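You operate a simulated robot arm through the tools that you are given. There is no shell and no other tool. Be economical: measure what you need, move in short steps, check, and stop when the job is done.

The job below is to be done with a simulated robot arm. You get a single attempt, and the scene is never put back.

JOB
Run some hot suds into the sink and put the green sponge in.
Fine: plug in first; a squirt of liquid, bottle back; tap off after, no spill. Set down upright: wash-up bottle.
Where things are to end (x, y in the base frame): green sponge within 60 mm of [410, 300].

It is judged by the outcome, as a careful person would: the job done as asked, and still so three seconds after it is handed in. It fails if anything else is knocked over, pushed out of place, dropped, spilled or broken.

ROBOT AND FRAMES
A 6-joint arm with a two-finger parallel gripper, fixed in place. Base frame: the origin is at the foot of the arm, x ahead of it, y to its left, z up; the work surface is at about z = 750. Readings come in mm, degrees, newtons and seconds.
With the tool pointing down near the work surface it reaches from about 180 to 740 mm from the base axis. Its first joint turns from -166.0 to 166.0 degrees. Payload 3.91 kg.
The tool frame sits at the grasp point between the pads (the TCP): z along the fingers, y along the line on which they close. The tips reach 30 mm beyond it. The gripper opens to 110 mm. The fingers are 20 mm wide and 10 mm thick; the gripper's body (48 by 112 mm) begins 55 mm behind the TCP.
Orientation is told as [roll, pitch, yaw] about the base's x, y, z axes, in that order, counted from this pose: with the fingers straight down and closing along the base's y, the tool's x points along the base's -x, its y along +y and its z along -z.

CONTROLS
- The arm moves only by the tool move_arm. Its arguments are lists of equal length, an entry for each row: "turn": the turn, a rotation vector about the base's x, y, z in degrees, a list of three; "offset": the shift along the base's x, y, z in cm, a list of three; "hand": the closure, from 0 (fully open) to 1 (shut). In form: {"turn": [[rx, ry, rz], ...], "offset": [[dx, dy, dz], ...], "hand": [hand, ...]}. A call has 1 to 12 rows; each row is the pose to reach, as a shift and turn from the pose commanded when the call began. Rows are played at 5 a second. More than 50 mm and 8.6 degrees between two rows, or a gripper value outside its range, and nothing of the call is played. A pose out of reach is approached as far as the arm can. The call stops where the force on the tool passes 40 N (or 10 N more than at its start, if that is more) or the arm is blocked; 0.2 s more then pass. The fingers move at their own pace (about 45 mm/s each) and stop on an object; they squeeze with about 42 N. The grip force told is the motor's: it shows also when the fingers shut on nothing. Time passes only in rows, and 0.2 s behind the last, so rows that repeat a pose let the fingers close. It gives the time, the measured TCP pose, the force on the tool (base axes), the opening and the grip force at its end, in the units of the frame above (readings bear some noise), with the torque about the TCP (base axes, N m) and any sound that the robot's microphone picked up, and new pictures: "show" is both (left out), scene, wrist or none.
- Cameras (640 x 400 px; columns grow to the right, rows downward): "scene" is fixed at [51.4, 651, 1480.5]; the picture's right is [-0.43, -0.90, 0.00], its down [-0.68, 0.32, -0.66] and it looks along [0.60, -0.28, -0.75] (base axes); focal length 303 px, centre (320, 200). "wrist" rides on the gripper at [71, 22, -107] in the tool frame; the picture's right is [-0.29, 0.96, 0.00], its down [-0.76, -0.23, -0.61] and it looks along [-0.58, -0.18, 0.79] (tool axes); focal length 243 px, centre (320, 200).
- raise_lower(by): slides the trunk up (or, below 0, down) by that many mm; the arm rides with it, the base frame stays. It gives what a move gives, with no picture.
- point_at(camera, pixels): for up to 12 pixels [column, row] of the newest picture of that camera ("zoom" is the newest enlarged one), the place [x, y, z] in the base frame of the surface seen there, good to about 2 mm. It takes no simulated time.
- enlarge(camera, box): a new picture of the part [left, top, right, bottom] of that camera's present view, enlarged. It takes no simulated time.
- sign_off(): hands the job in; it is judged then, once.

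Work in short steps. Measure before you move; look again where a grasp or a placing could have gone wrong, and mend it. You have 80 turns and 200 pictures in all, those below and enlarged ones among them. Open the gripper and draw the arm clear of the work before you hand the job in, unless the task says otherwise; then end with one line.

The tools are called after "Call:" as a command line: name --argument value ..., lists and objects as JSON in quotes. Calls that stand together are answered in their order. move_arm: Moves the arm, as the interface text tells. Its arguments: {"type":"object","properties":{"turn":{"type":"array"},"offset":{"type":"array"},"hand":{"type":"array"},"show":{"type":"string","enum":["both","scene","wrist","none"]}},"required":["turn","offset","hand"]} The other tools are called the same way: raise_lower (by) slides the trunk up or down; point_at (camera, pixels) gives the place of the surface under pixels of a picture; enlarge (camera, box) takes an enlarged picture of a part of a camera's view; sign_off () hands the job in.

At the start:

```text
time_s: 0.0
tool_pos: [327.5, 182.1, 1181.9]
orientation: [0.0, 0.0, -0.1]
force: [-0.1, -0.2, -1.3]
torque: [-0.01, 0.01, -0.02]
gripper_width: 110.2
finger_force: 0.2
trunk travel left (down, up): [-500.0, 90.0]
```

scene: 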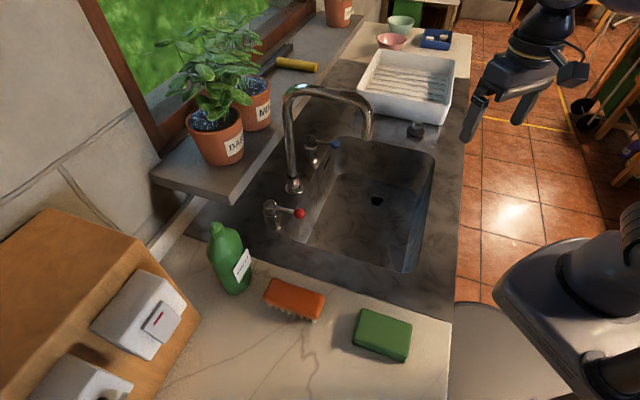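
wrist: 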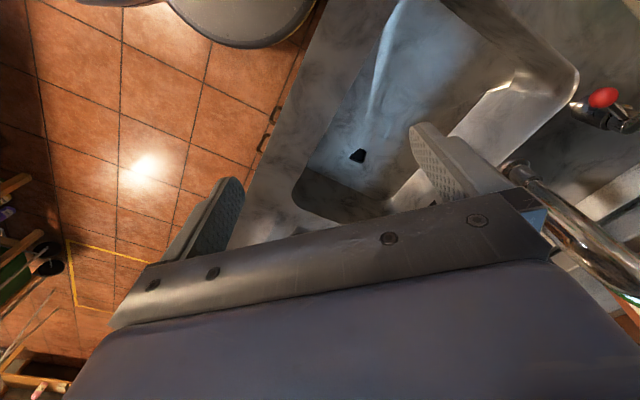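

I'll measure the main items: the plug (dark object near 415,130), drain (376,201), the taps (red at 300,213; blue at 336,144), bottle, sponge and the switch box at the lower left.

Call:
point_at --camera "scene" --pixels '[[415, 127], [415, 135], [376, 201], [300, 213], [272, 203], [336, 144], [312, 140], [216, 229], [228, 262], [384, 325], [365, 110], [293, 185]]'

Call:
enlarge --camera "scene" --box '[240, 70, 480, 220]'

Call:
enlarge --camera "scene" --box '[0, 190, 320, 400]'

```text
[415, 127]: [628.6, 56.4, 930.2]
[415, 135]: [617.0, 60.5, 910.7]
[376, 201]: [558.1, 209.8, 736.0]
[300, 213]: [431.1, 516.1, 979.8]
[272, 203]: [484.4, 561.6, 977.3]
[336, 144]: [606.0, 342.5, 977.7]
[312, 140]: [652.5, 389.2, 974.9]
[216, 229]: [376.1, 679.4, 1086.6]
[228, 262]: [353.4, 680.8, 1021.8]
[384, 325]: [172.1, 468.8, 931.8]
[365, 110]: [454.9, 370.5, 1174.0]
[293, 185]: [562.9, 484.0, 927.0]
```

```text
2.67 times, centred on (360, 145) of scene
```

zoom: 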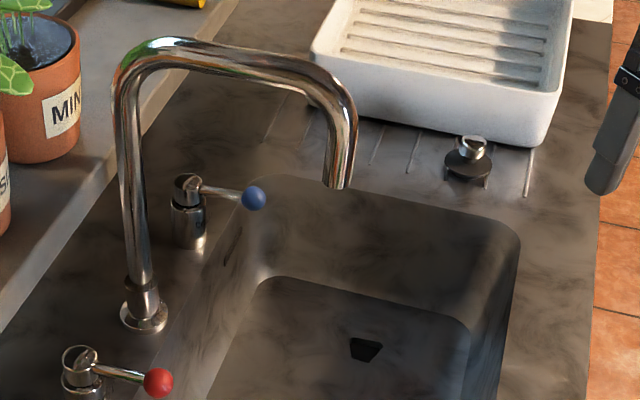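

```text
1.90 times, centred on (160, 295) of scene
```

zoom: 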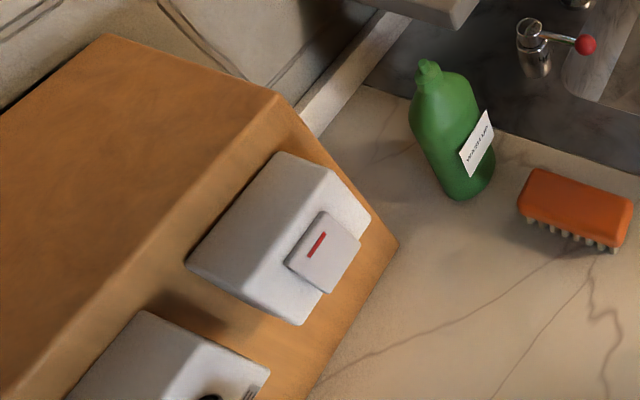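

The switches on the wooden cabinet may matter to hot water, so I'll look closer at them, and at the plug and taps.

Call:
enlarge --camera "scene" --box '[20, 260, 200, 400]'

Call:
enlarge --camera "scene" --box '[250, 120, 350, 230]'

Call:
enlarge --camera "scene" --box '[360, 100, 460, 165]'

Call:
point_at --camera "scene" --pixels '[[160, 321], [130, 340], [150, 290], [60, 390], [110, 390], [190, 320], [45, 215], [318, 140], [268, 228], [340, 250], [420, 262], [300, 225]]'

```text
2.86 times, centred on (110, 330) of scene
```

zoom: 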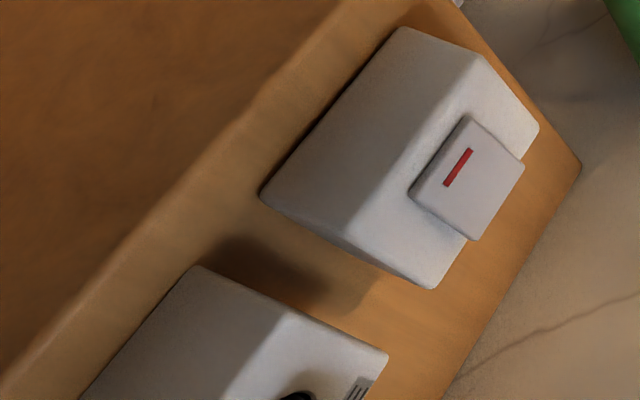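

```text
3.64 times, centred on (300, 175) of scene
```

zoom: 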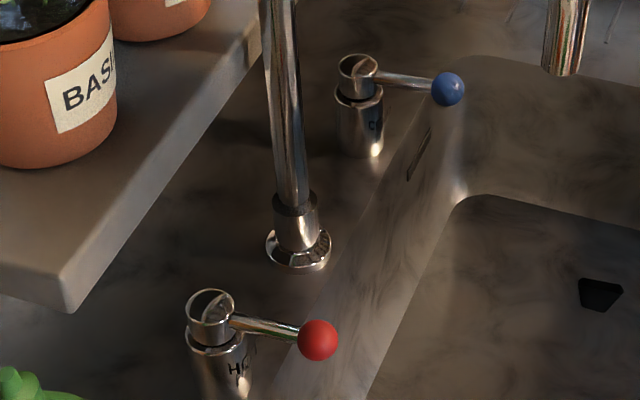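

```text
6.15 times, centred on (410, 132) of scene
```

zoom: 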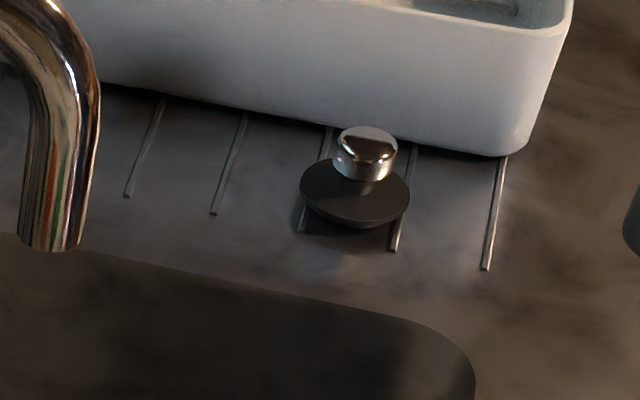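

```text
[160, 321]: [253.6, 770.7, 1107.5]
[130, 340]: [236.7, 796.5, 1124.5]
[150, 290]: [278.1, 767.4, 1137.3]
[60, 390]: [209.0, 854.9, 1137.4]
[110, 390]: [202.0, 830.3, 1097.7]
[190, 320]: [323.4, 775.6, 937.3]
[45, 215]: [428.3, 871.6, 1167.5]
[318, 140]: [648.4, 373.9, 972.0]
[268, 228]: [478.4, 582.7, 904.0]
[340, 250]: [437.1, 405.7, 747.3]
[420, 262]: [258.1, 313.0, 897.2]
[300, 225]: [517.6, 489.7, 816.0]
```

Now I'll measure the plug knob, flange and counter around it, plus the draining rack's rim and the hole's edges.

Call:
point_at --camera "zoom" --pixels '[[365, 135], [340, 150], [390, 150], [365, 172], [355, 205], [305, 185], [405, 190], [350, 240], [500, 170], [420, 20], [420, 120], [50, 230]]'

Call:
point_at --camera "scene" --pixels '[[370, 197], [383, 197], [373, 205], [381, 205], [376, 192], [376, 209], [366, 201], [387, 201], [400, 180], [350, 200], [345, 160], [430, 190]]'

```text
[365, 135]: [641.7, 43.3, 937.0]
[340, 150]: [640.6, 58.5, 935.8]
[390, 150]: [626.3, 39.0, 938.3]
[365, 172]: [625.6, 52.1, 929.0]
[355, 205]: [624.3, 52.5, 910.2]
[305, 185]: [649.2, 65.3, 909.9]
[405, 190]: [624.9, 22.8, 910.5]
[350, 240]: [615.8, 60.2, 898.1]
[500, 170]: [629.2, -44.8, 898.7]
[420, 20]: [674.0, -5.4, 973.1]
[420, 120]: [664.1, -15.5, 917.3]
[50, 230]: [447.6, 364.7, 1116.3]
```

```text
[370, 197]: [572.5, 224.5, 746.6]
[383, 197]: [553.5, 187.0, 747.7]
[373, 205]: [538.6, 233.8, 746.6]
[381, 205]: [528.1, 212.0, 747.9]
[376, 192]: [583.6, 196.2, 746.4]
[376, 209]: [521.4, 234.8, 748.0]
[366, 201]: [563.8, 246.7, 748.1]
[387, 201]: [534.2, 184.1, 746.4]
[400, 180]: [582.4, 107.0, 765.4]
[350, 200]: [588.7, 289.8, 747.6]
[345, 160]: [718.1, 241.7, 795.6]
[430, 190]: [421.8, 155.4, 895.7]
```

Knob of the plug is centred near (635,47), top z≈938, flange top z≈910. I move above it with a half-open hand and look.

Call:
move_arm --turn '[[0, 0, 0], [0, 0, 0], [0, 0, 0], [0, 0, 0], [0, 0, 0], [0, 0, 0], [0, 0, 0], [0, 0, 0]]' --offset '[[3.8, -1.7, -1.5], [7.6, -3.4, -3], [11.4, -5.1, -4.5], [15.2, -6.8, -6], [19, -8.5, -7.5], [22.8, -10.2, -9], [26.8, -11.9, -10.5], [30.7, -13.5, -12]]' --hand '[0.5, 0.5, 0.5, 0.5, 0.5, 0.5, 0.5, 0.5]'

```text
time_s: 1.8
tool_pos: [637.2, 47.9, 1061.8]
orientation: [0.0, 0.0, -0.1]
force: [0.1, -0.3, -0.2]
torque: [0.0, 0.0, 0.02]
gripper_width: 54.7
finger_force: 0.1
trunk travel left (down, up): [-500.0, 90.0]
```

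scene: 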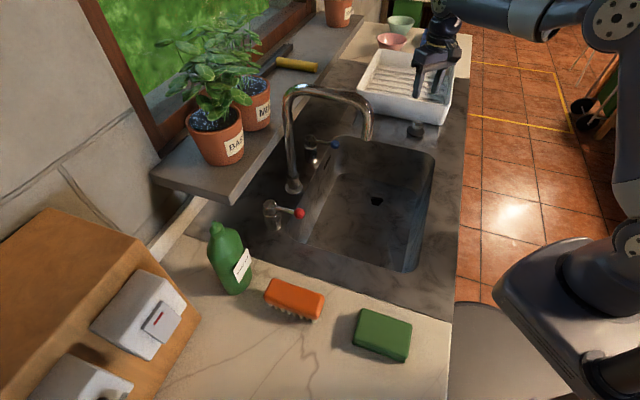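
wrist: 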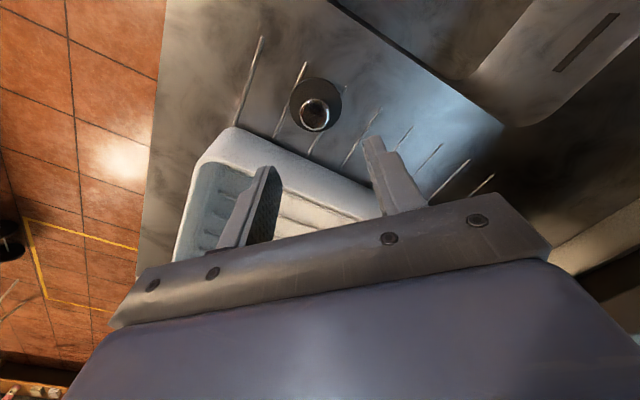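

The wrist view shows the knob at about (313,112), which matches being directly below. I verify by measuring.

Call:
point_at --camera "wrist" --pixels '[[313, 112], [302, 112], [325, 112], [313, 102], [313, 124], [292, 103], [341, 98], [315, 80]]'

```text
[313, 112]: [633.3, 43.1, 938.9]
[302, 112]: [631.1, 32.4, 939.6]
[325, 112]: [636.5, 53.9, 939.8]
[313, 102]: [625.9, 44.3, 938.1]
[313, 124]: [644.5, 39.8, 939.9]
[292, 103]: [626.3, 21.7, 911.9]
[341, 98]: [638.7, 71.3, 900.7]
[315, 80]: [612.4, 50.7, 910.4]
```

Knob centre ≈ (635,44), z 939. I descend to z≈946 and close.

Call:
move_arm --turn '[[0, 0, 0], [0, 0, 0], [0, 0, 0], [0, 0, 0], [0, 0, 0], [0, 0, 0], [0, 0, 0]]' --offset '[[-0.2, -0.4, -3], [-0.2, -0.4, -6], [-0.2, -0.4, -9], [-0.2, -0.4, -11.6], [-0.2, -0.4, -11.6], [-0.2, -0.4, -11.6], [-0.2, -0.4, -11.6]]' --hand '[0.5, 0.5, 0.5, 0.5, 1, 1, 1]'

```text
time_s: 3.4
tool_pos: [635.8, 41.9, 945.7]
orientation: [0.1, -0.2, -0.1]
force: [0.0, 0.5, -0.2]
torque: [0.0, -0.02, 0.01]
gripper_width: 27.6
finger_force: 42.1
trunk travel left (down, up): [-500.0, 90.0]
```

scene: 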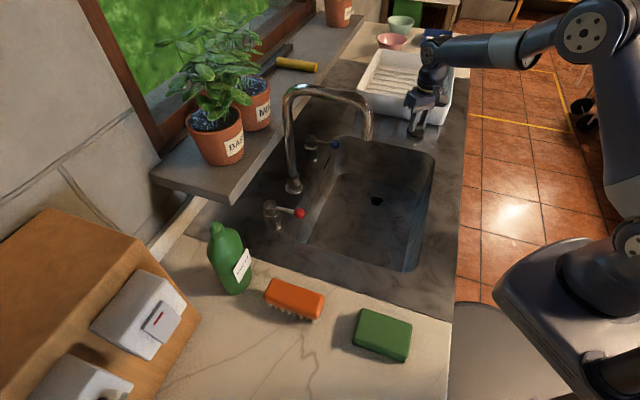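
wrist: 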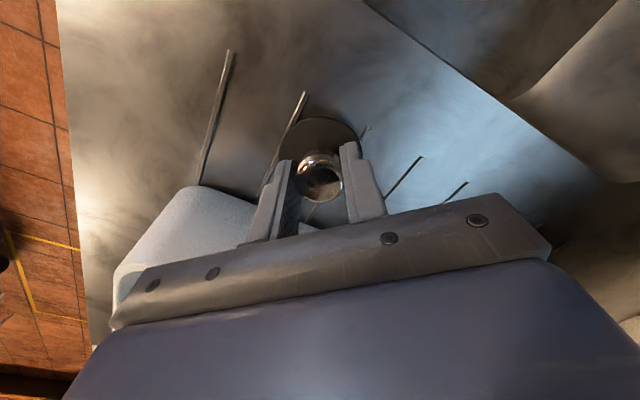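

Plug is gripped (27.6 mm). I lift it and carry it over the drain near (556,210), then look.

Call:
move_arm --turn '[[0, 0, 0], [0, 0, 0], [0, 0, 0], [0, 0, 0], [0, 0, 0], [0, 0, 0], [0, 0, 0], [0, 0, 0], [0, 0, 0], [0, 0, 0]]' --offset '[[0, 0, 2.5], [0, 0, 5], [0, 0, 7.5], [-1.6, 3.4, 7.5], [-3.2, 6.8, 7.5], [-4.8, 10.2, 7.5], [-6.4, 13.6, 7.5], [-8, 16.8, 7.5], [-8, 16.8, 4], [-8, 16.8, 1]]' --hand '[1, 1, 1, 1, 1, 1, 1, 1, 1, 1]'

```text
time_s: 5.6
tool_pos: [552.8, 210.7, 956.1]
orientation: [0.0, -0.2, -0.1]
force: [0.0, -0.1, -0.3]
torque: [0.0, 0.02, -0.02]
gripper_width: 27.2
finger_force: 41.8
trunk travel left (down, up): [-500.0, 90.0]
```

scene: 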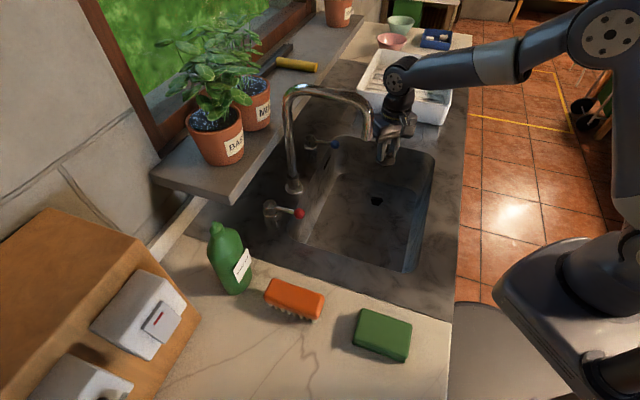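
wrist: 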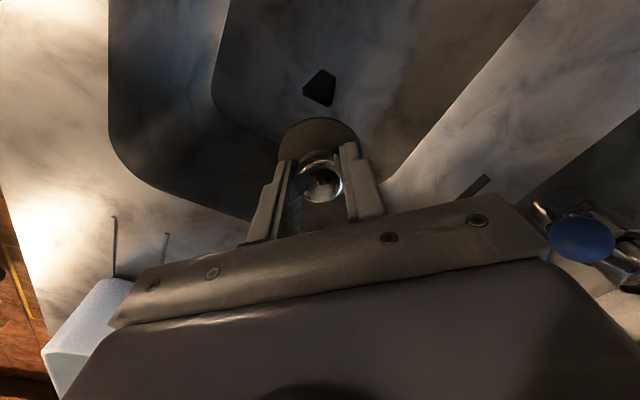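

The hole is visible at (320,88) in the wrist view; I enlarge and measure its edge.

Call:
enlarge --camera "wrist" --box '[270, 50, 370, 125]'

Call:
point_at --camera "wrist" --pixels '[[320, 66], [303, 84], [303, 95], [330, 108], [337, 76], [336, 90], [320, 88], [316, 104], [311, 74], [335, 102]]'

```text
5.33 times, centred on (320, 88) of wrist
```

zoom: 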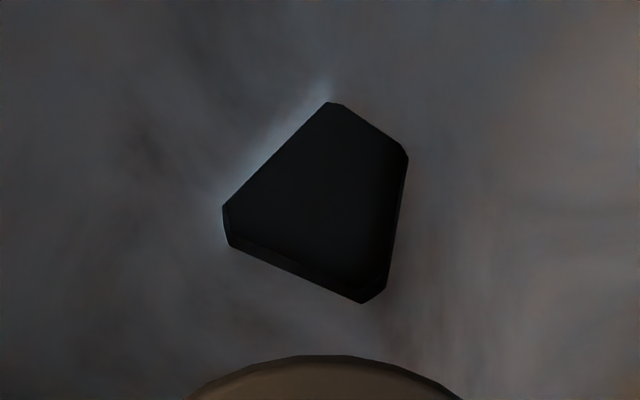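

```text
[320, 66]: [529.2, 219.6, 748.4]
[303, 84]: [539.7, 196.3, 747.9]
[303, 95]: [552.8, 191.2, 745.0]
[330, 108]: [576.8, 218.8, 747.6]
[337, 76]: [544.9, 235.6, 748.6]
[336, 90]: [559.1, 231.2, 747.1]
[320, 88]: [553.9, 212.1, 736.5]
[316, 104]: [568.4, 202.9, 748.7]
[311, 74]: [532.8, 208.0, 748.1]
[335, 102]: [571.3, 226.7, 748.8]
```

I check the underside shape of the plug in hand, and the hole's corners precisely.

Call:
point_at --camera "zoom" --pixels '[[332, 100], [350, 106], [406, 145], [411, 160], [392, 288], [362, 306], [226, 248], [220, 210], [270, 155], [300, 275], [404, 220]]'

Call:
enlarge --camera "scene" --box '[355, 120, 435, 220]'

```text
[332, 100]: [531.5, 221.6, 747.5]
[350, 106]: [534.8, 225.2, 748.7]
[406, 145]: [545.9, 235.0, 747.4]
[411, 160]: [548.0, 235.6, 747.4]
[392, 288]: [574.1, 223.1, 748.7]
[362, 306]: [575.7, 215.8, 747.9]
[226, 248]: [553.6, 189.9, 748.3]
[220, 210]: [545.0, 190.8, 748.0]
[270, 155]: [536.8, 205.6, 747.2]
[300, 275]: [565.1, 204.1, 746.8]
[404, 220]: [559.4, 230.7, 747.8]
```

```text
4.00 times, centred on (395, 170) of scene
```

zoom: 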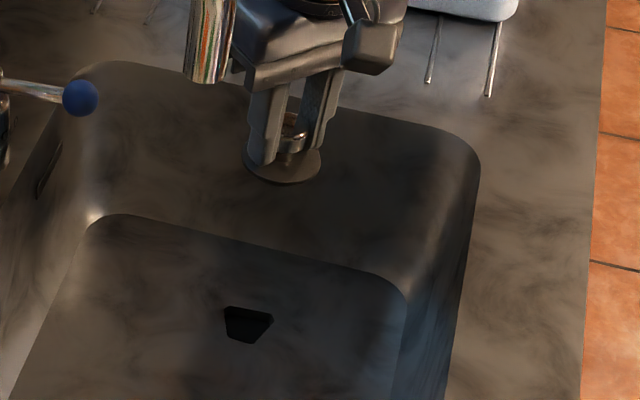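

The hole is a keyed trapezoid (short side to the near-left, ~19 mm; long ~40 mm), so the plug's underside shape matters. I lift the plug and tilt it towards the scene camera to see its underside.

Call:
move_arm --turn '[[0, 0, 0], [0, 0, 0], [8, 0, 0], [16, 0, 0], [24, 0, 0], [32, 0, 0], [40, 0, 0], [48, 0, 0], [56, 0, 0], [64, 0, 0], [72, 0, 0]]' --offset '[[0, 0, 4], [-1, -1, 8], [-2, -2, 12], [-3, -4, 15], [-4, -5, 18], [-5, -6, 20], [-6, -7, 20], [-7, -8, 20], [-8, -9, 20], [-9, -10, 20], [-10, -11, 20]]' --hand '[1, 1, 1, 1, 1, 1, 1, 1, 1, 1, 1]' --show "scene"

```text
time_s: 8.0
tool_pos: [454.3, 102.1, 1156.2]
orientation: [72.2, 0.0, -0.1]
force: [0.5, 0.7, -1.7]
torque: [-0.01, -0.02, -0.02]
gripper_width: 27.5
finger_force: 42.2
trunk travel left (down, up): [-500.0, 90.0]
```

scene: 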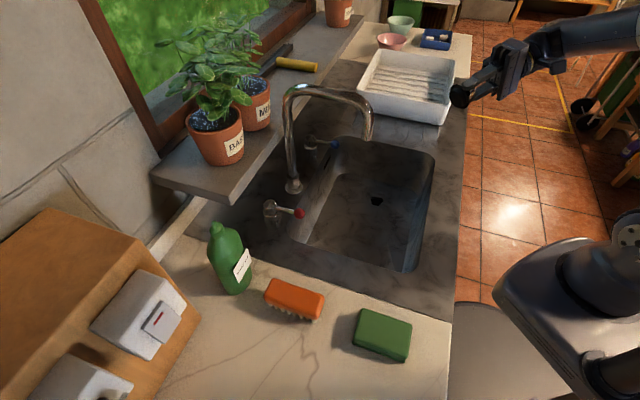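

The arm tilted well; the plug is at (460,96). I enlarge it.

Call:
enlarge --camera "scene" --box '[436, 80, 484, 110]'

```text
13.33 times, centred on (460, 95) of scene
```

zoom: 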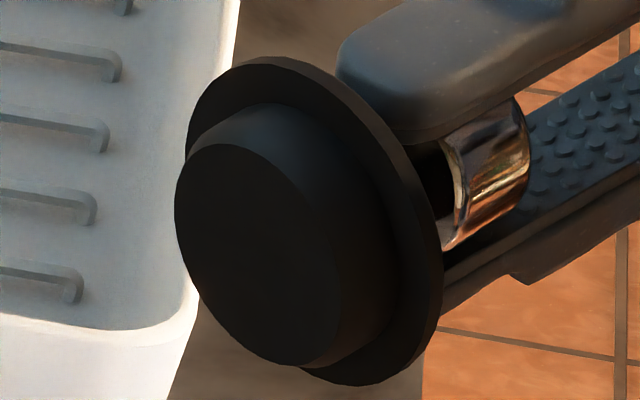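

The stub is round (slightly tapered); hole corners lie on a circle about (554,213), r≈23. I measure the plug's radii.

Call:
point_at --camera "zoom" --pixels '[[230, 155], [290, 360], [178, 210], [340, 270], [250, 60], [360, 380], [190, 130], [437, 240], [260, 260], [375, 290]]'

```text
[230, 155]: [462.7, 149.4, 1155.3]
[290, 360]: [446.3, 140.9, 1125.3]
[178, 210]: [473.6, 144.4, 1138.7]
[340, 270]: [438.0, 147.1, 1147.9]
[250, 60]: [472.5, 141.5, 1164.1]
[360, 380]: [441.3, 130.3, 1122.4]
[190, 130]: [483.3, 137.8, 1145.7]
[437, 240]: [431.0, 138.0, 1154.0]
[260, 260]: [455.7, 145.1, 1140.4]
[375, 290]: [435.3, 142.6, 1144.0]
```

Stub r≈18, flange r≈26, so it should seat centred at (554,213). I swing back upright and go down to just above the hole.

Call:
move_arm --turn '[[-8, 0, 0], [-16, 0, 0], [-24, 0, 0], [-32, 0, 0], [-40, 0, 0], [-48, 0, 0], [-56, 0, 0], [-64, 0, 0], [-72, 0, 0], [-72, 0, 0], [-72, 0, 0]]' --offset '[[1, 1, 0], [2, 2, 0], [3, 3, 0], [4, 4, 0], [5, 5, 0], [6, 6, -2], [7, 7, -5], [8, 9, -8], [9, 10.3, -12], [9.9, 11.3, -16], [9.9, 11.3, -20]]' --hand '[1, 1, 1, 1, 1, 1, 1, 1, 1, 1, 1]' --show "none"

Call:
move_arm --turn '[[0, 0, 0], [0, 0, 0], [0, 0, 0], [0, 0, 0], [0, 0, 0]]' --offset '[[0, 0, -4], [0, 0, -8], [0, 0, -11], [0, 0, -13], [0, 0, -13]]' --hand '[1, 1, 1, 1, 1]'

```text
time_s: 10.4
tool_pos: [548.3, 212.4, 955.6]
orientation: [0.0, -0.1, -0.1]
force: [-0.3, -0.4, -0.4]
torque: [0.03, -0.01, -0.01]
gripper_width: 27.5
finger_force: 42.3
trunk travel left (down, up): [-500.0, 90.0]
```

```text
time_s: 11.6
tool_pos: [550.1, 210.2, 827.4]
orientation: [0.1, 0.0, -0.1]
force: [0.3, 0.3, -0.6]
torque: [0.05, 0.01, 0.01]
gripper_width: 27.3
finger_force: 42.5
trunk travel left (down, up): [-500.0, 90.0]
```

scene: 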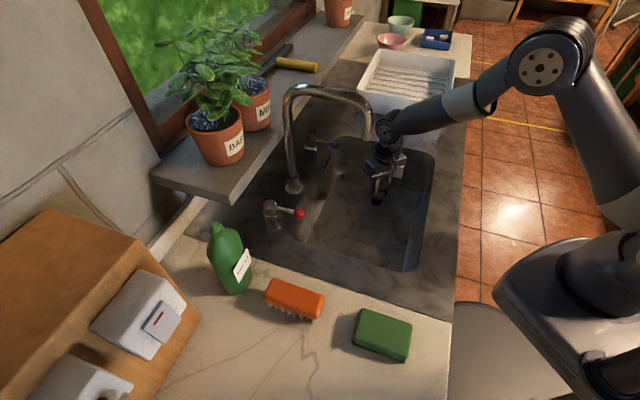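
wrist: 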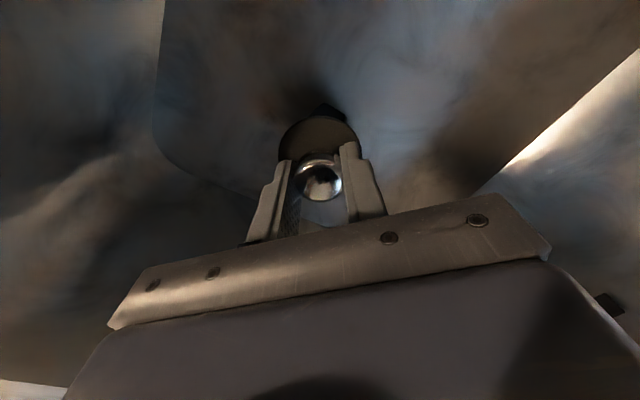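

TCP reads (550,210); I shift +3, +2 mm and lower gently until contact.

Call:
move_arm --turn '[[0, 0, 0], [0, 0, 0], [0, 0, 0], [0, 0, 0], [0, 0, 0], [0, 0, 0], [0, 0, 0]]' --offset '[[0.3, 0.2, 0], [0.3, 0.2, -1.5], [0.3, 0.2, -2.5], [0.3, 0.2, -3.2], [0.3, 0.2, -3.8], [0.3, 0.2, -4.2], [0.3, 0.2, -4.4]]' --hand '[1, 1, 1, 1, 1, 1, 1]'

```text
time_s: 12.8
tool_pos: [554.7, 215.1, 794.8]
orientation: [0.1, -0.5, -0.1]
force: [-11.5, -5.9, 23.6]
torque: [0.03, 0.19, 0.1]
gripper_width: 27.5
finger_force: 42.4
trunk travel left (down, up): [-500.0, 90.0]
stopped in row 6: the force on the tool passed its limit at 48 N (the readings are from after the stop); the commanded pose is now the measured one
```

scene: 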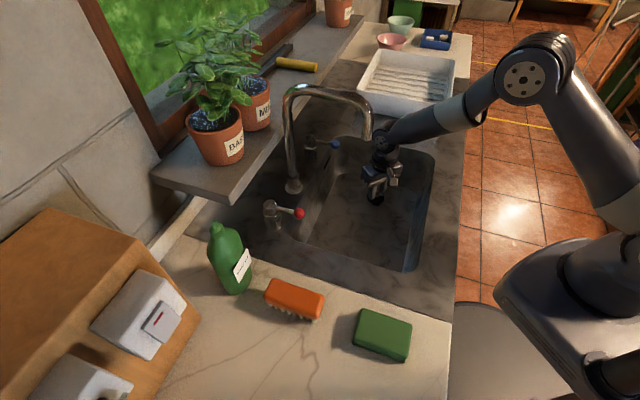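
wrist: 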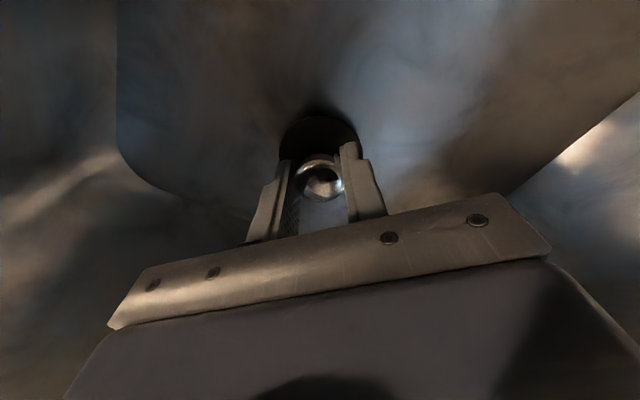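

It touched at z≈795 (stub on the rim), pushed towards −x,−y. I ease up and try again shifted that way.

Call:
move_arm --turn '[[0, 0, 0], [0, 0, 0], [0, 0, 0], [0, 0, 0], [0, 0, 0]]' --offset '[[-0.1, -0.1, 0.4], [-0.4, -0.25, 0.4], [-0.4, -0.25, -0.1], [-0.4, -0.25, -0.6], [-0.4, -0.25, -1.0]]' --hand '[1, 1, 1, 1, 1]' --show "none"

```text
time_s: 13.8
tool_pos: [555.0, 213.8, 795.7]
orientation: [0.3, -1.1, -0.1]
force: [-9.7, -4.5, 20.9]
torque: [0.07, 0.1, 0.08]
gripper_width: 27.3
finger_force: 41.7
trunk travel left (down, up): [-500.0, 90.0]
stopped in row 4: the force on the tool passed its limit at 45 N (the readings are from after the stop); the commanded pose is now the measured one
```

I'll lift slightly and read the free position and look at alignment.

Call:
move_arm --turn '[[0, 0, 0], [0, 0, 0]]' --offset '[[0, 0, 0.8], [0, 0, 0.8]]' --hand '[1, 1]'

Call:
enlarge --camera "scene" --box '[350, 175, 410, 220]'

Call:
enlarge --camera "wrist" --box '[260, 80, 380, 180]'

```text
time_s: 14.4
tool_pos: [557.5, 214.8, 799.5]
orientation: [0.3, -0.7, -0.1]
force: [0.2, -1.1, -0.6]
torque: [-0.01, 0.01, -0.01]
gripper_width: 27.5
finger_force: 42.0
trunk travel left (down, up): [-500.0, 90.0]
```

scene: 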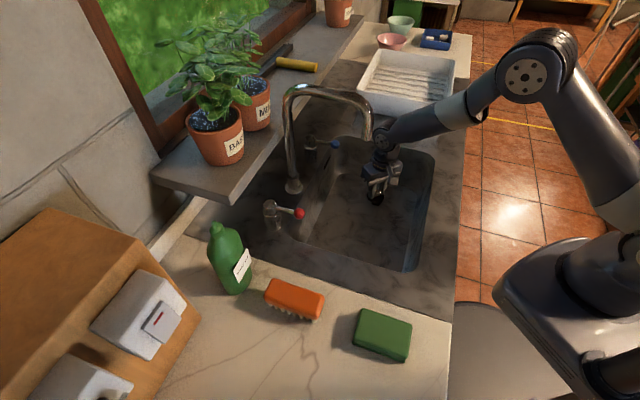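
wrist: 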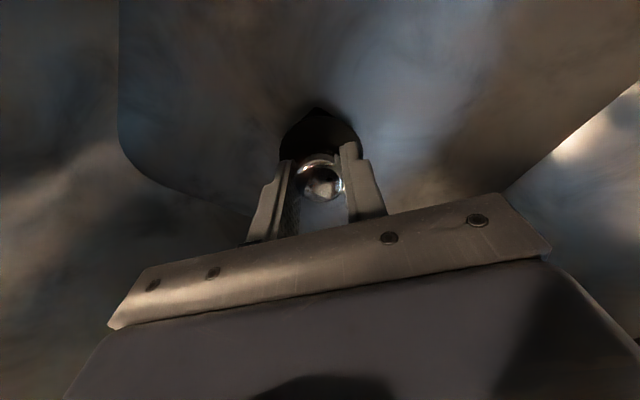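

```text
8.89 times, centred on (380, 198) of scene
```

zoom: 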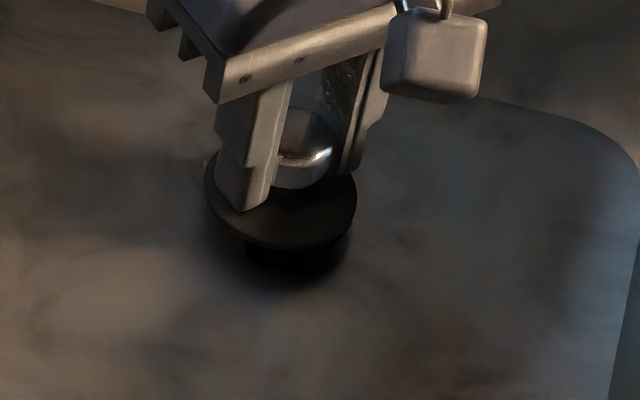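

```text
4.00 times, centred on (320, 130) of wrist
```

zoom: 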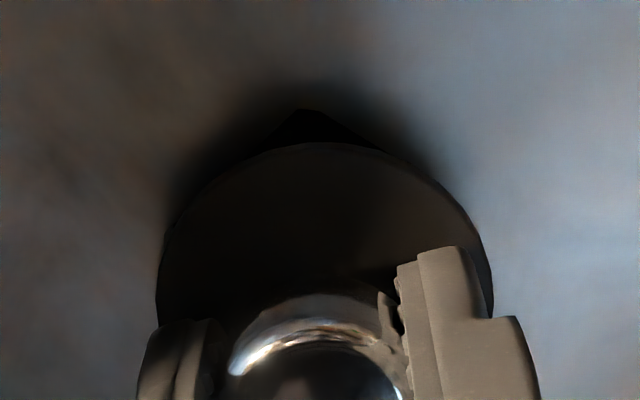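

The hole peeks out on the near (−x) side, and TCP is really at (557,215). I shift −5, −2 mm and press gently.

Call:
move_arm --turn '[[0, 0.7, 0], [0, 0.7, 0], [0, 0.7, 0], [0, 0.7, 0], [0, 0.7, 0], [0, 0.7, 0]]' --offset '[[-0.5, -0.2, 0.3], [-0.5, -0.2, 0.0], [-0.5, -0.2, -0.4], [-0.5, -0.2, -0.7], [-0.5, -0.2, -1.0], [-0.5, -0.2, -1.3]]' --hand '[1, 1, 1, 1, 1, 1]' --show "wrist"

```text
time_s: 15.8
tool_pos: [551.6, 211.5, 788.0]
orientation: [0.4, -0.2, -0.1]
force: [0.4, 0.1, 0.6]
torque: [-0.06, 0.0, -0.02]
gripper_width: 27.2
finger_force: 41.7
trunk travel left (down, up): [-500.0, 90.0]
```

wrist: 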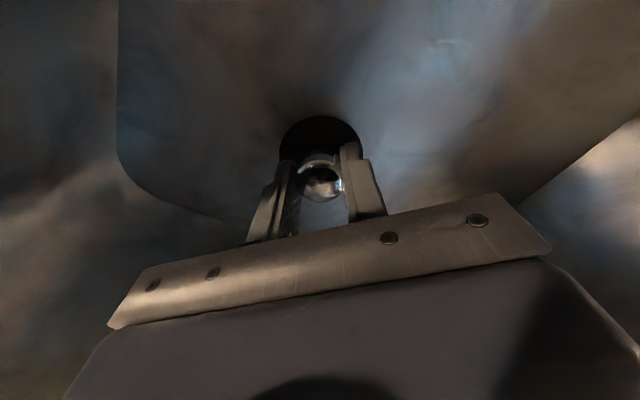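

It's going into the hole with no force (z 788). I push on a few mm until it seats, then release.

Call:
move_arm --turn '[[0, 0, 0], [0, 0, 0], [0, 0, 0], [0, 0, 0]]' --offset '[[0, 0, -0.3], [0, 0, -0.6], [0, 0, -0.9], [0, 0, -1.1]]' --hand '[1, 1, 1, 1]' --show "none"

```text
time_s: 16.4
tool_pos: [552.6, 212.2, 786.6]
orientation: [0.4, -0.6, -0.1]
force: [-10.0, -3.1, 21.7]
torque: [-0.25, 0.5, -0.05]
gripper_width: 27.5
finger_force: 41.6
trunk travel left (down, up): [-500.0, 90.0]
stopped in row 3: the force on the tool passed its limit at 44 N (the readings are from after the stop); the commanded pose is now the measured one
```

Seated against the flange at about z 785. I release, lift and look.

Call:
move_arm --turn '[[0, 0, 0], [0, 0, 0], [0, 0, 0], [0, 0, 0], [0, 0, 0], [0, 0, 0], [0, 0, 0], [0, 0, 0]]' --offset '[[0, 0, 0.1], [0, 0, 0.1], [0, 0, 0.1], [0, 0, 3], [0, 0, 6], [0, 0, 10], [0, 0, 14], [0, 0, 18]]' --hand '[0.5, 0.5, 0.5, 0.5, 0.5, 0.5, 0.5, 0.5]'

Call:
enlarge --camera "wrist" --box '[270, 50, 370, 125]'

```text
time_s: 18.2
tool_pos: [552.6, 209.9, 961.8]
orientation: [0.4, -0.5, 0.0]
force: [-0.6, -1.4, 0.4]
torque: [-0.01, 0.01, 0.01]
gripper_width: 55.0
finger_force: 0.0
trunk travel left (down, up): [-500.0, 90.0]
```

scene: 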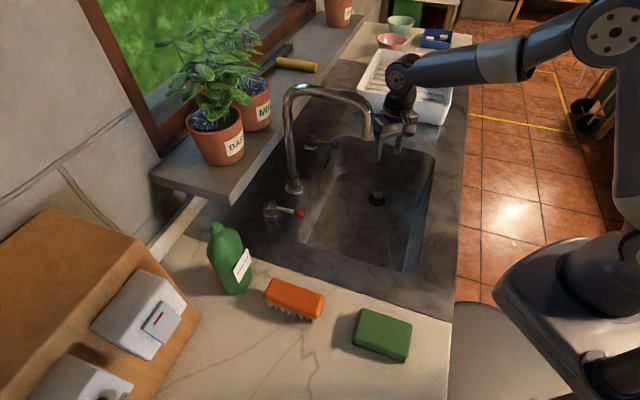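
wrist: 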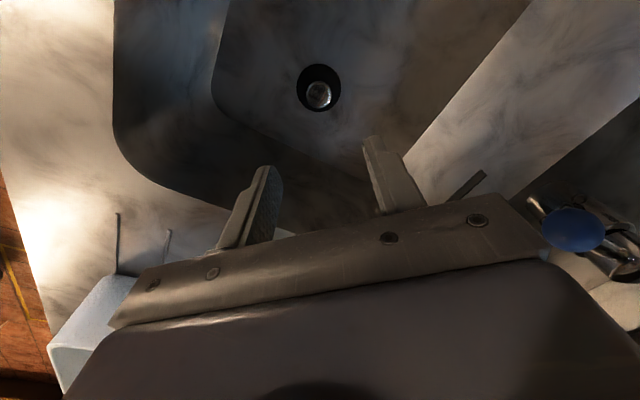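

```text
5.33 times, centred on (320, 88) of wrist
```

zoom: 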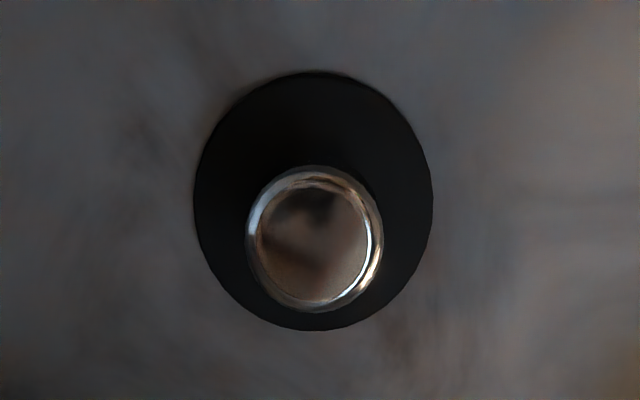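

Plug sits flat in the drain. I check its levelness, and measure the red tap and bottle.

Call:
point_at --camera "zoom" --pixels '[[230, 200], [320, 85], [415, 200], [310, 322], [320, 240]]'

Call:
point_at --camera "scene" --pixels '[[216, 226], [212, 226], [222, 235], [213, 255], [236, 290], [228, 290], [245, 285], [218, 262], [238, 235], [243, 264], [270, 205], [285, 210]]'

Call:
enlarge --camera "scene" --box '[190, 190, 340, 310]'

```text
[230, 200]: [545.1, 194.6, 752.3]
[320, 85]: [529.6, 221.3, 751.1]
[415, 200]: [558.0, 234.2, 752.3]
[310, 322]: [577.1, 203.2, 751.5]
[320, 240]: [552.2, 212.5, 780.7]
```

```text
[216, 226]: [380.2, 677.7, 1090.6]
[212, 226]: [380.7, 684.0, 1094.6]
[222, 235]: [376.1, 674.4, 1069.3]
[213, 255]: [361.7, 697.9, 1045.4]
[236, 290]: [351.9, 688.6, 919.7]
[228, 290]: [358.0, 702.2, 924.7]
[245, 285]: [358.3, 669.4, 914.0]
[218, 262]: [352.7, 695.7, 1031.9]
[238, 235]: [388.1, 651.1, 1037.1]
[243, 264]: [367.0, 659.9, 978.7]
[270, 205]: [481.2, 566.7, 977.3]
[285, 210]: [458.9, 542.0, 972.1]
```

```text
3.33 times, centred on (265, 250) of scene
```

zoom: 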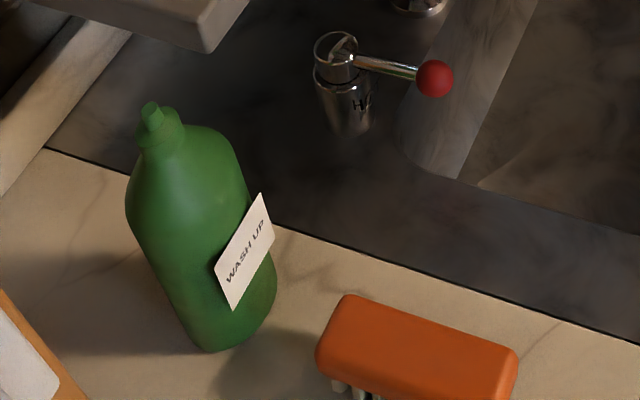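

Plug is level (flange z≈752). Next the bottle at about (370,680): I retreat upward and yaw toward it (61°), staying clear of the spout.

Call:
move_arm --turn '[[0, 0, 0], [0, 0, 7], [0, 0, 15], [0, 0, 23], [0, 0, 31], [0, 0, 39], [0, 0, 47], [0, 0, 54], [0, 0, 61]]' --offset '[[-1, -1, 4], [-3, -2, 8], [-7, -2, 10], [-11, -2, 12], [-15, -2, 15], [-19, -1, 18], [-22, 2, 19], [-24, 6, 19], [-26, 10, 19]]' --hand '[0.3, 0, 0, 0, 0, 0, 0, 0, 0]' --show "none"

Call:
move_arm --turn '[[7, -3.9, 0], [14, -7.8, 0], [21, -11.6, 0], [28, -15.5, 0], [35, -19.4, 0], [42, -23.3, 0], [49, -27.2, 0], [52.5, -29.1, 0]]' --offset '[[0, 2.5, 0], [0, 5, 0], [-1, 8, 0], [-1, 11, 0], [-1, 13, -1], [-1, 15, -2], [-1, 16, -3], [-1, 17, -4]]' --hand '[0, 0, 0, 0, 0, 0, 0, 0]'

```text
refused: row 6 steps farther than a row can; nothing moved
```

```text
time_s: 20.1
tool_pos: [542.7, 382.1, 922.2]
orientation: [57.2, -25.1, -14.0]
force: [-0.7, 1.0, -0.4]
torque: [0.03, 0.03, 0.03]
gripper_width: 110.1
finger_force: 0.0
trunk travel left (down, up): [-500.0, 90.0]
```

scene: 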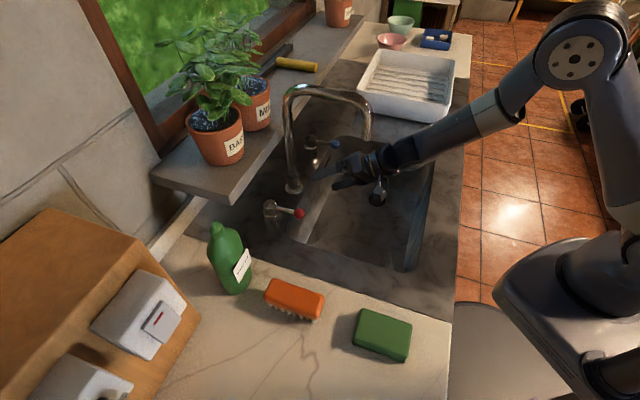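
wrist: 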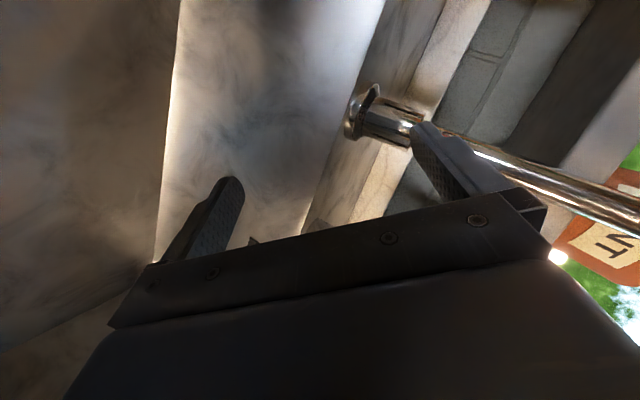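

The first call was refused (step too long) and the second ran from the wrong place; nothing was hit (forces nil). I retrace that path exactly backwards.

Call:
move_arm --turn '[[-3.5, 1.9, 0], [-10.5, 5.8, 0], [-17.5, 9.7, 0], [-24.5, 13.6, 0], [-31.5, 17.5, 0], [-38.5, 21.3, 0], [-45.5, 25.2, 0], [-52.5, 29.1, 0]]' --offset '[[0, -1, 1], [0, -2, 2], [0, -4, 3], [0, -6, 4], [0, -9, 4], [1, -12, 4], [1, -14.5, 4], [1, -17, 4]]' --hand '[0, 0, 0, 0, 0, 0, 0, 0]' --show "scene"

```text
time_s: 21.9
tool_pos: [550.6, 213.3, 963.9]
orientation: [0.3, -0.3, -0.2]
force: [-1.4, 1.1, 0.0]
torque: [0.04, 0.0, 0.01]
gripper_width: 109.9
finger_force: 0.0
trunk travel left (down, up): [-500.0, 90.0]
```

scene: 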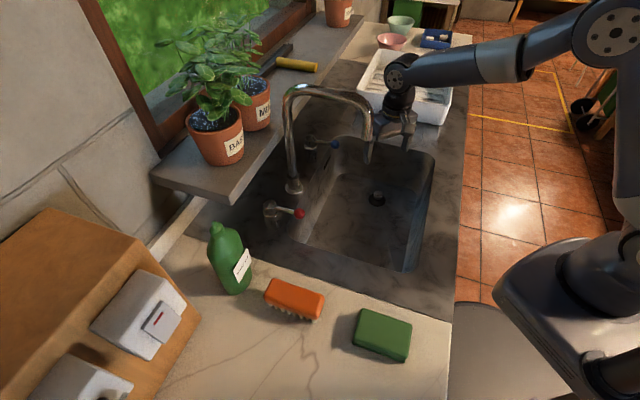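

Back where I was, all intact. Now the retreat with shorter steps.

Call:
move_arm --turn '[[0, 0, 0], [0, 0, 7], [0, 0, 14], [0, 0, 21], [0, 0, 28], [0, 0, 35], [0, 0, 42], [0, 0, 48], [0, 0, 54], [0, 0, 61]]' --offset '[[-1, -1, 4], [-3, -2, 8], [-6, -2, 11], [-10, -2, 13], [-14, -2, 15], [-18, -1, 17], [-21, 1, 19], [-23, 4, 19], [-25, 7, 19], [-26, 11, 19]]' --hand '[0, 0, 0, 0, 0, 0, 0, 0, 0, 0]' --show "scene"

```text
time_s: 24.1
tool_pos: [291.5, 321.7, 1155.4]
orientation: [0.4, -0.5, 61.0]
force: [-0.4, 0.0, -0.5]
torque: [0.02, -0.01, 0.01]
gripper_width: 110.2
finger_force: 0.1
trunk travel left (down, up): [-500.0, 90.0]
```

scene: 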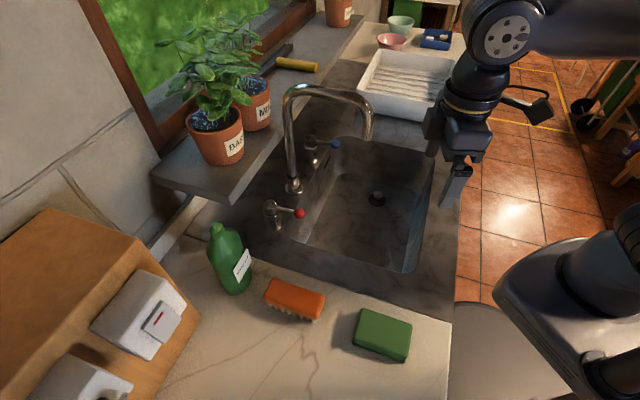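

Now I pitch the tool 60° outward toward the bottle and approach it for a wrist view.

Call:
move_arm --turn '[[6.6, -3.6, 0], [13.1, -7.3, 0], [19.7, -10.9, 0], [26.2, -14.5, 0], [32.8, -18.2, 0], [39.4, -21.8, 0], [46, -25.5, 0], [52.5, -29.1, 0]]' --offset '[[0, 2, 0], [0, 4, 0], [0, 6, 0], [0, 8, 0], [0, 10, 0], [0, 12, 0], [-1, 14, -1], [-1, 16, -2]]' --hand '[0, 0, 0, 0, 0, 0, 0, 0]'

```text
time_s: 25.9
tool_pos: [285.6, 476.5, 1139.7]
orientation: [0.1, -58.3, 60.7]
force: [0.7, -0.4, -0.5]
torque: [-0.01, -0.02, -0.01]
gripper_width: 110.0
finger_force: 0.0
out of reach, approached as far as the arm can: row 8
trunk travel left (down, up): [-500.0, 90.0]
```

scene: 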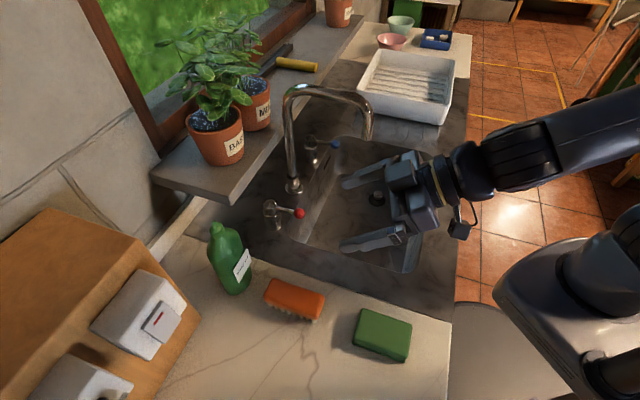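
wrist: 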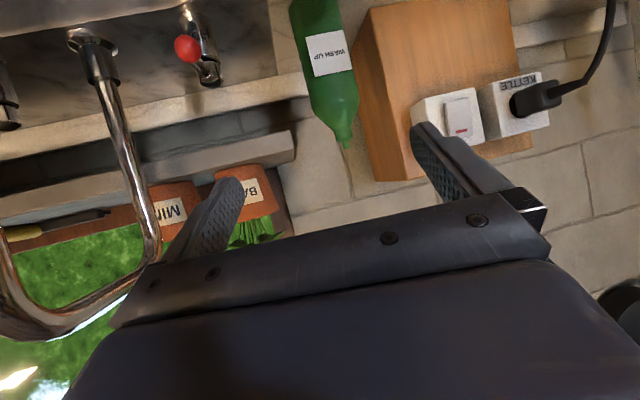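

The second box is a KETTLE socket; I look at the unlabelled switch and the bottle.

Call:
enlarge --camera "wrist" --box '[400, 60, 560, 160]'

Call:
enlarge --camera "wrist" --box '[270, 0, 400, 160]'

Call:
point_at --camera "wrist" --pixels '[[344, 145], [342, 130], [310, 100], [357, 95], [335, 105], [295, 20], [345, 20], [302, 60], [352, 60], [328, 55], [349, 85], [303, 85]]'

```text
4.00 times, centred on (480, 110) of wrist
```

zoom: 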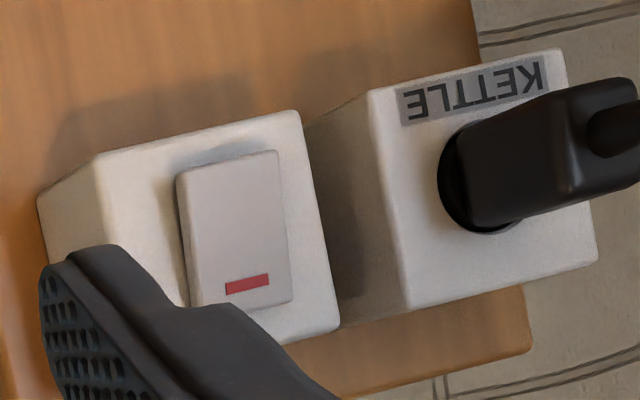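

```text
2.50 times, centred on (335, 80) of wrist
```

zoom: 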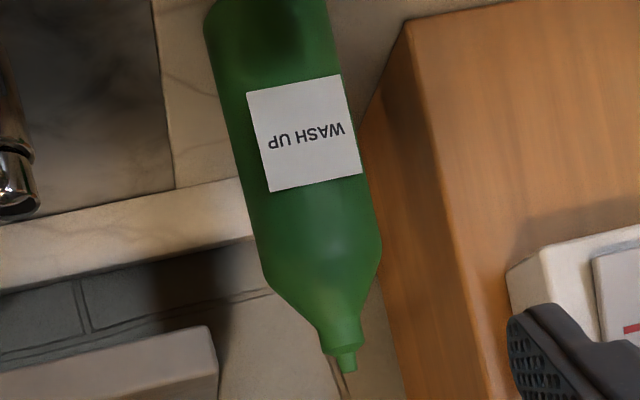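

```text
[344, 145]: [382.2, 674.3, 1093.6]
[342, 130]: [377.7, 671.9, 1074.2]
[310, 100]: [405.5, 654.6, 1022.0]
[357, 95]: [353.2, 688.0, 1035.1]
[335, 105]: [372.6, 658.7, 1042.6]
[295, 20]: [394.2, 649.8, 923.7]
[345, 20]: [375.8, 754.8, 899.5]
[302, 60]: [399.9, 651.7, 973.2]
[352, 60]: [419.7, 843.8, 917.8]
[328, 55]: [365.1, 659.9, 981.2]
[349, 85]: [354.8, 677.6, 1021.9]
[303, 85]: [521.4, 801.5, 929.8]
```

The switch belongs to the kettle circuit — leave it alone. The bottle's broad face points at ~(-0.54,-0.84), width ≈62 mm, centre ≈(380,678). I move to a pre-grasp about 130 mm short of it with yaw 57°.

Call:
move_arm --turn '[[0, 0, -1], [0, 0, -2], [0, 0, -4], [0, 0, -4]]' --offset '[[0.8, 2.6, -2], [1.6, 5.2, -4], [2.4, 7.8, -6], [3.1, 10.3, -7.5]]' --hand '[0, 0, 0, 0]'

```text
time_s: 26.9
tool_pos: [315.8, 582.6, 1063.2]
orientation: [0.6, -60.4, 56.8]
force: [0.3, 0.6, 0.6]
torque: [-0.01, -0.03, -0.04]
gripper_width: 110.0
finger_force: 0.0
trunk travel left (down, up): [-500.0, 90.0]
```

scene: 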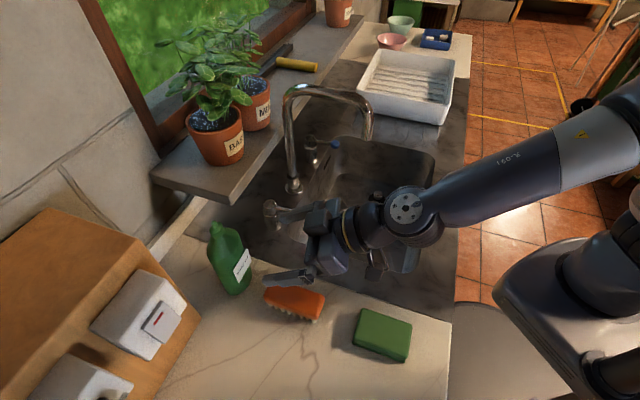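
wrist: 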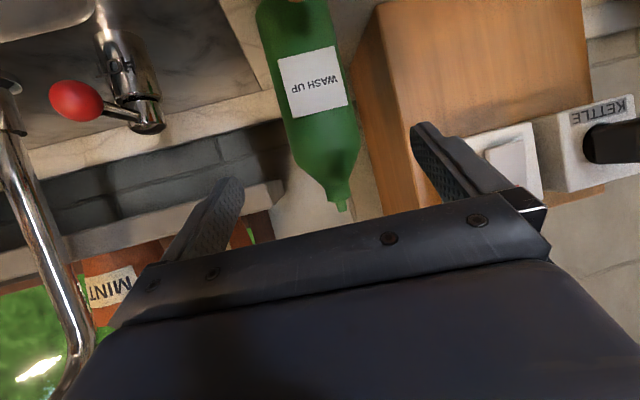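

Good view: I measure the bottle edges now for alignment, plus brush and tap clearances.

Call:
point_at --camera "wrist" --pixels '[[342, 206], [338, 190], [290, 130], [359, 130], [325, 135], [272, 50], [280, 75], [345, 60], [350, 85], [340, 40], [310, 65], [370, 150]]'

```text
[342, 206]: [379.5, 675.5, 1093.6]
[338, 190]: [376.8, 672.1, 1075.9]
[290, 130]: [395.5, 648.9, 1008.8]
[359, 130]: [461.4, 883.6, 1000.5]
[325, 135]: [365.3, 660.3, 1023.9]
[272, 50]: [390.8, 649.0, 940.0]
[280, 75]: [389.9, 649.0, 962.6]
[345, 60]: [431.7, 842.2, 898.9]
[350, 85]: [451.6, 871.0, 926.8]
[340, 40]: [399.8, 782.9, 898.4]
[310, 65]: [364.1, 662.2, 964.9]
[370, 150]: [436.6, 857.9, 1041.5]
```

Bottle is near-round, r≈31, centre ≈(381,679). I advance along the tool axis to (379,676,1000) and close.

Call:
move_arm --turn '[[0, 0, 0], [0, 0, 0], [0, 0, 0], [0, 0, 0], [0, 0, 0]]' --offset '[[1.7, 2.3, -1.6], [3.3, 4.6, -3.2], [4.9, 7.0, -4.7], [6.4, 9.3, -6.3], [6.4, 9.3, -6.3]]' --hand '[0.1, 0.1, 0.1, 0.1, 0.1]'

```text
time_s: 28.1
tool_pos: [379.5, 674.9, 1001.4]
orientation: [0.6, -60.4, 56.9]
force: [0.2, 0.3, 0.0]
torque: [-0.02, 0.0, -0.06]
gripper_width: 99.0
finger_force: 0.0
trunk travel left (down, up): [-500.0, 90.0]
```

scene: 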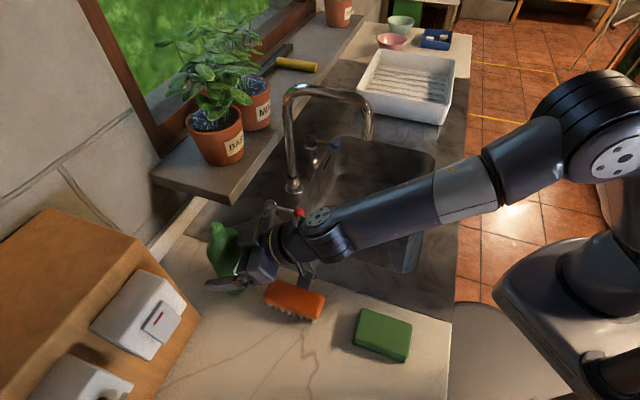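
wrist: 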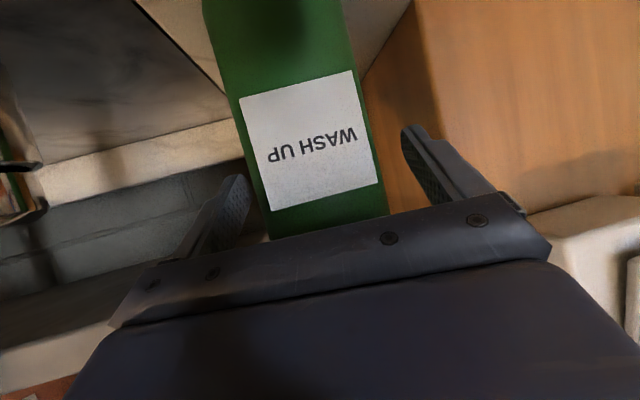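

Bottle lies between the pads. I close and then lift slightly.

Call:
move_arm --turn '[[0, 0, 0], [0, 0, 0], [0, 0, 0], [0, 0, 0], [0, 0, 0], [0, 0, 0]]' --offset '[[0, 0, 0], [0, 0, 0], [0, 0, 0], [0, 0, 0], [0, 0, 1.5], [0, 0, 3]]' --hand '[0.6, 1, 1, 1, 1, 1]'

```text
time_s: 29.4
tool_pos: [380.5, 673.9, 1030.2]
orientation: [0.6, -60.3, 56.7]
force: [0.5, 0.4, -3.3]
torque: [-0.02, 0.01, -0.01]
gripper_width: 65.9
finger_force: 42.1
trunk travel left (down, up): [-500.0, 90.0]
```

scene: 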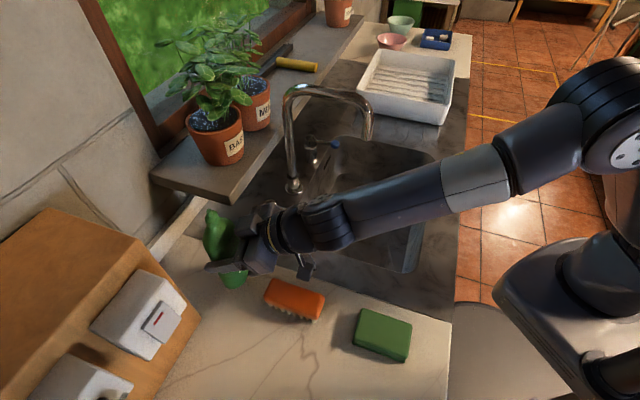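
wrist: 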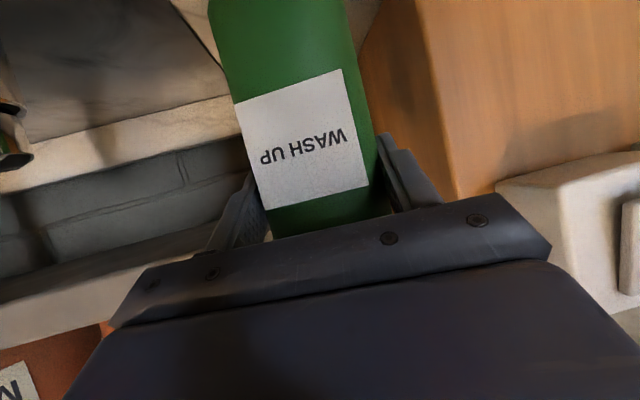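

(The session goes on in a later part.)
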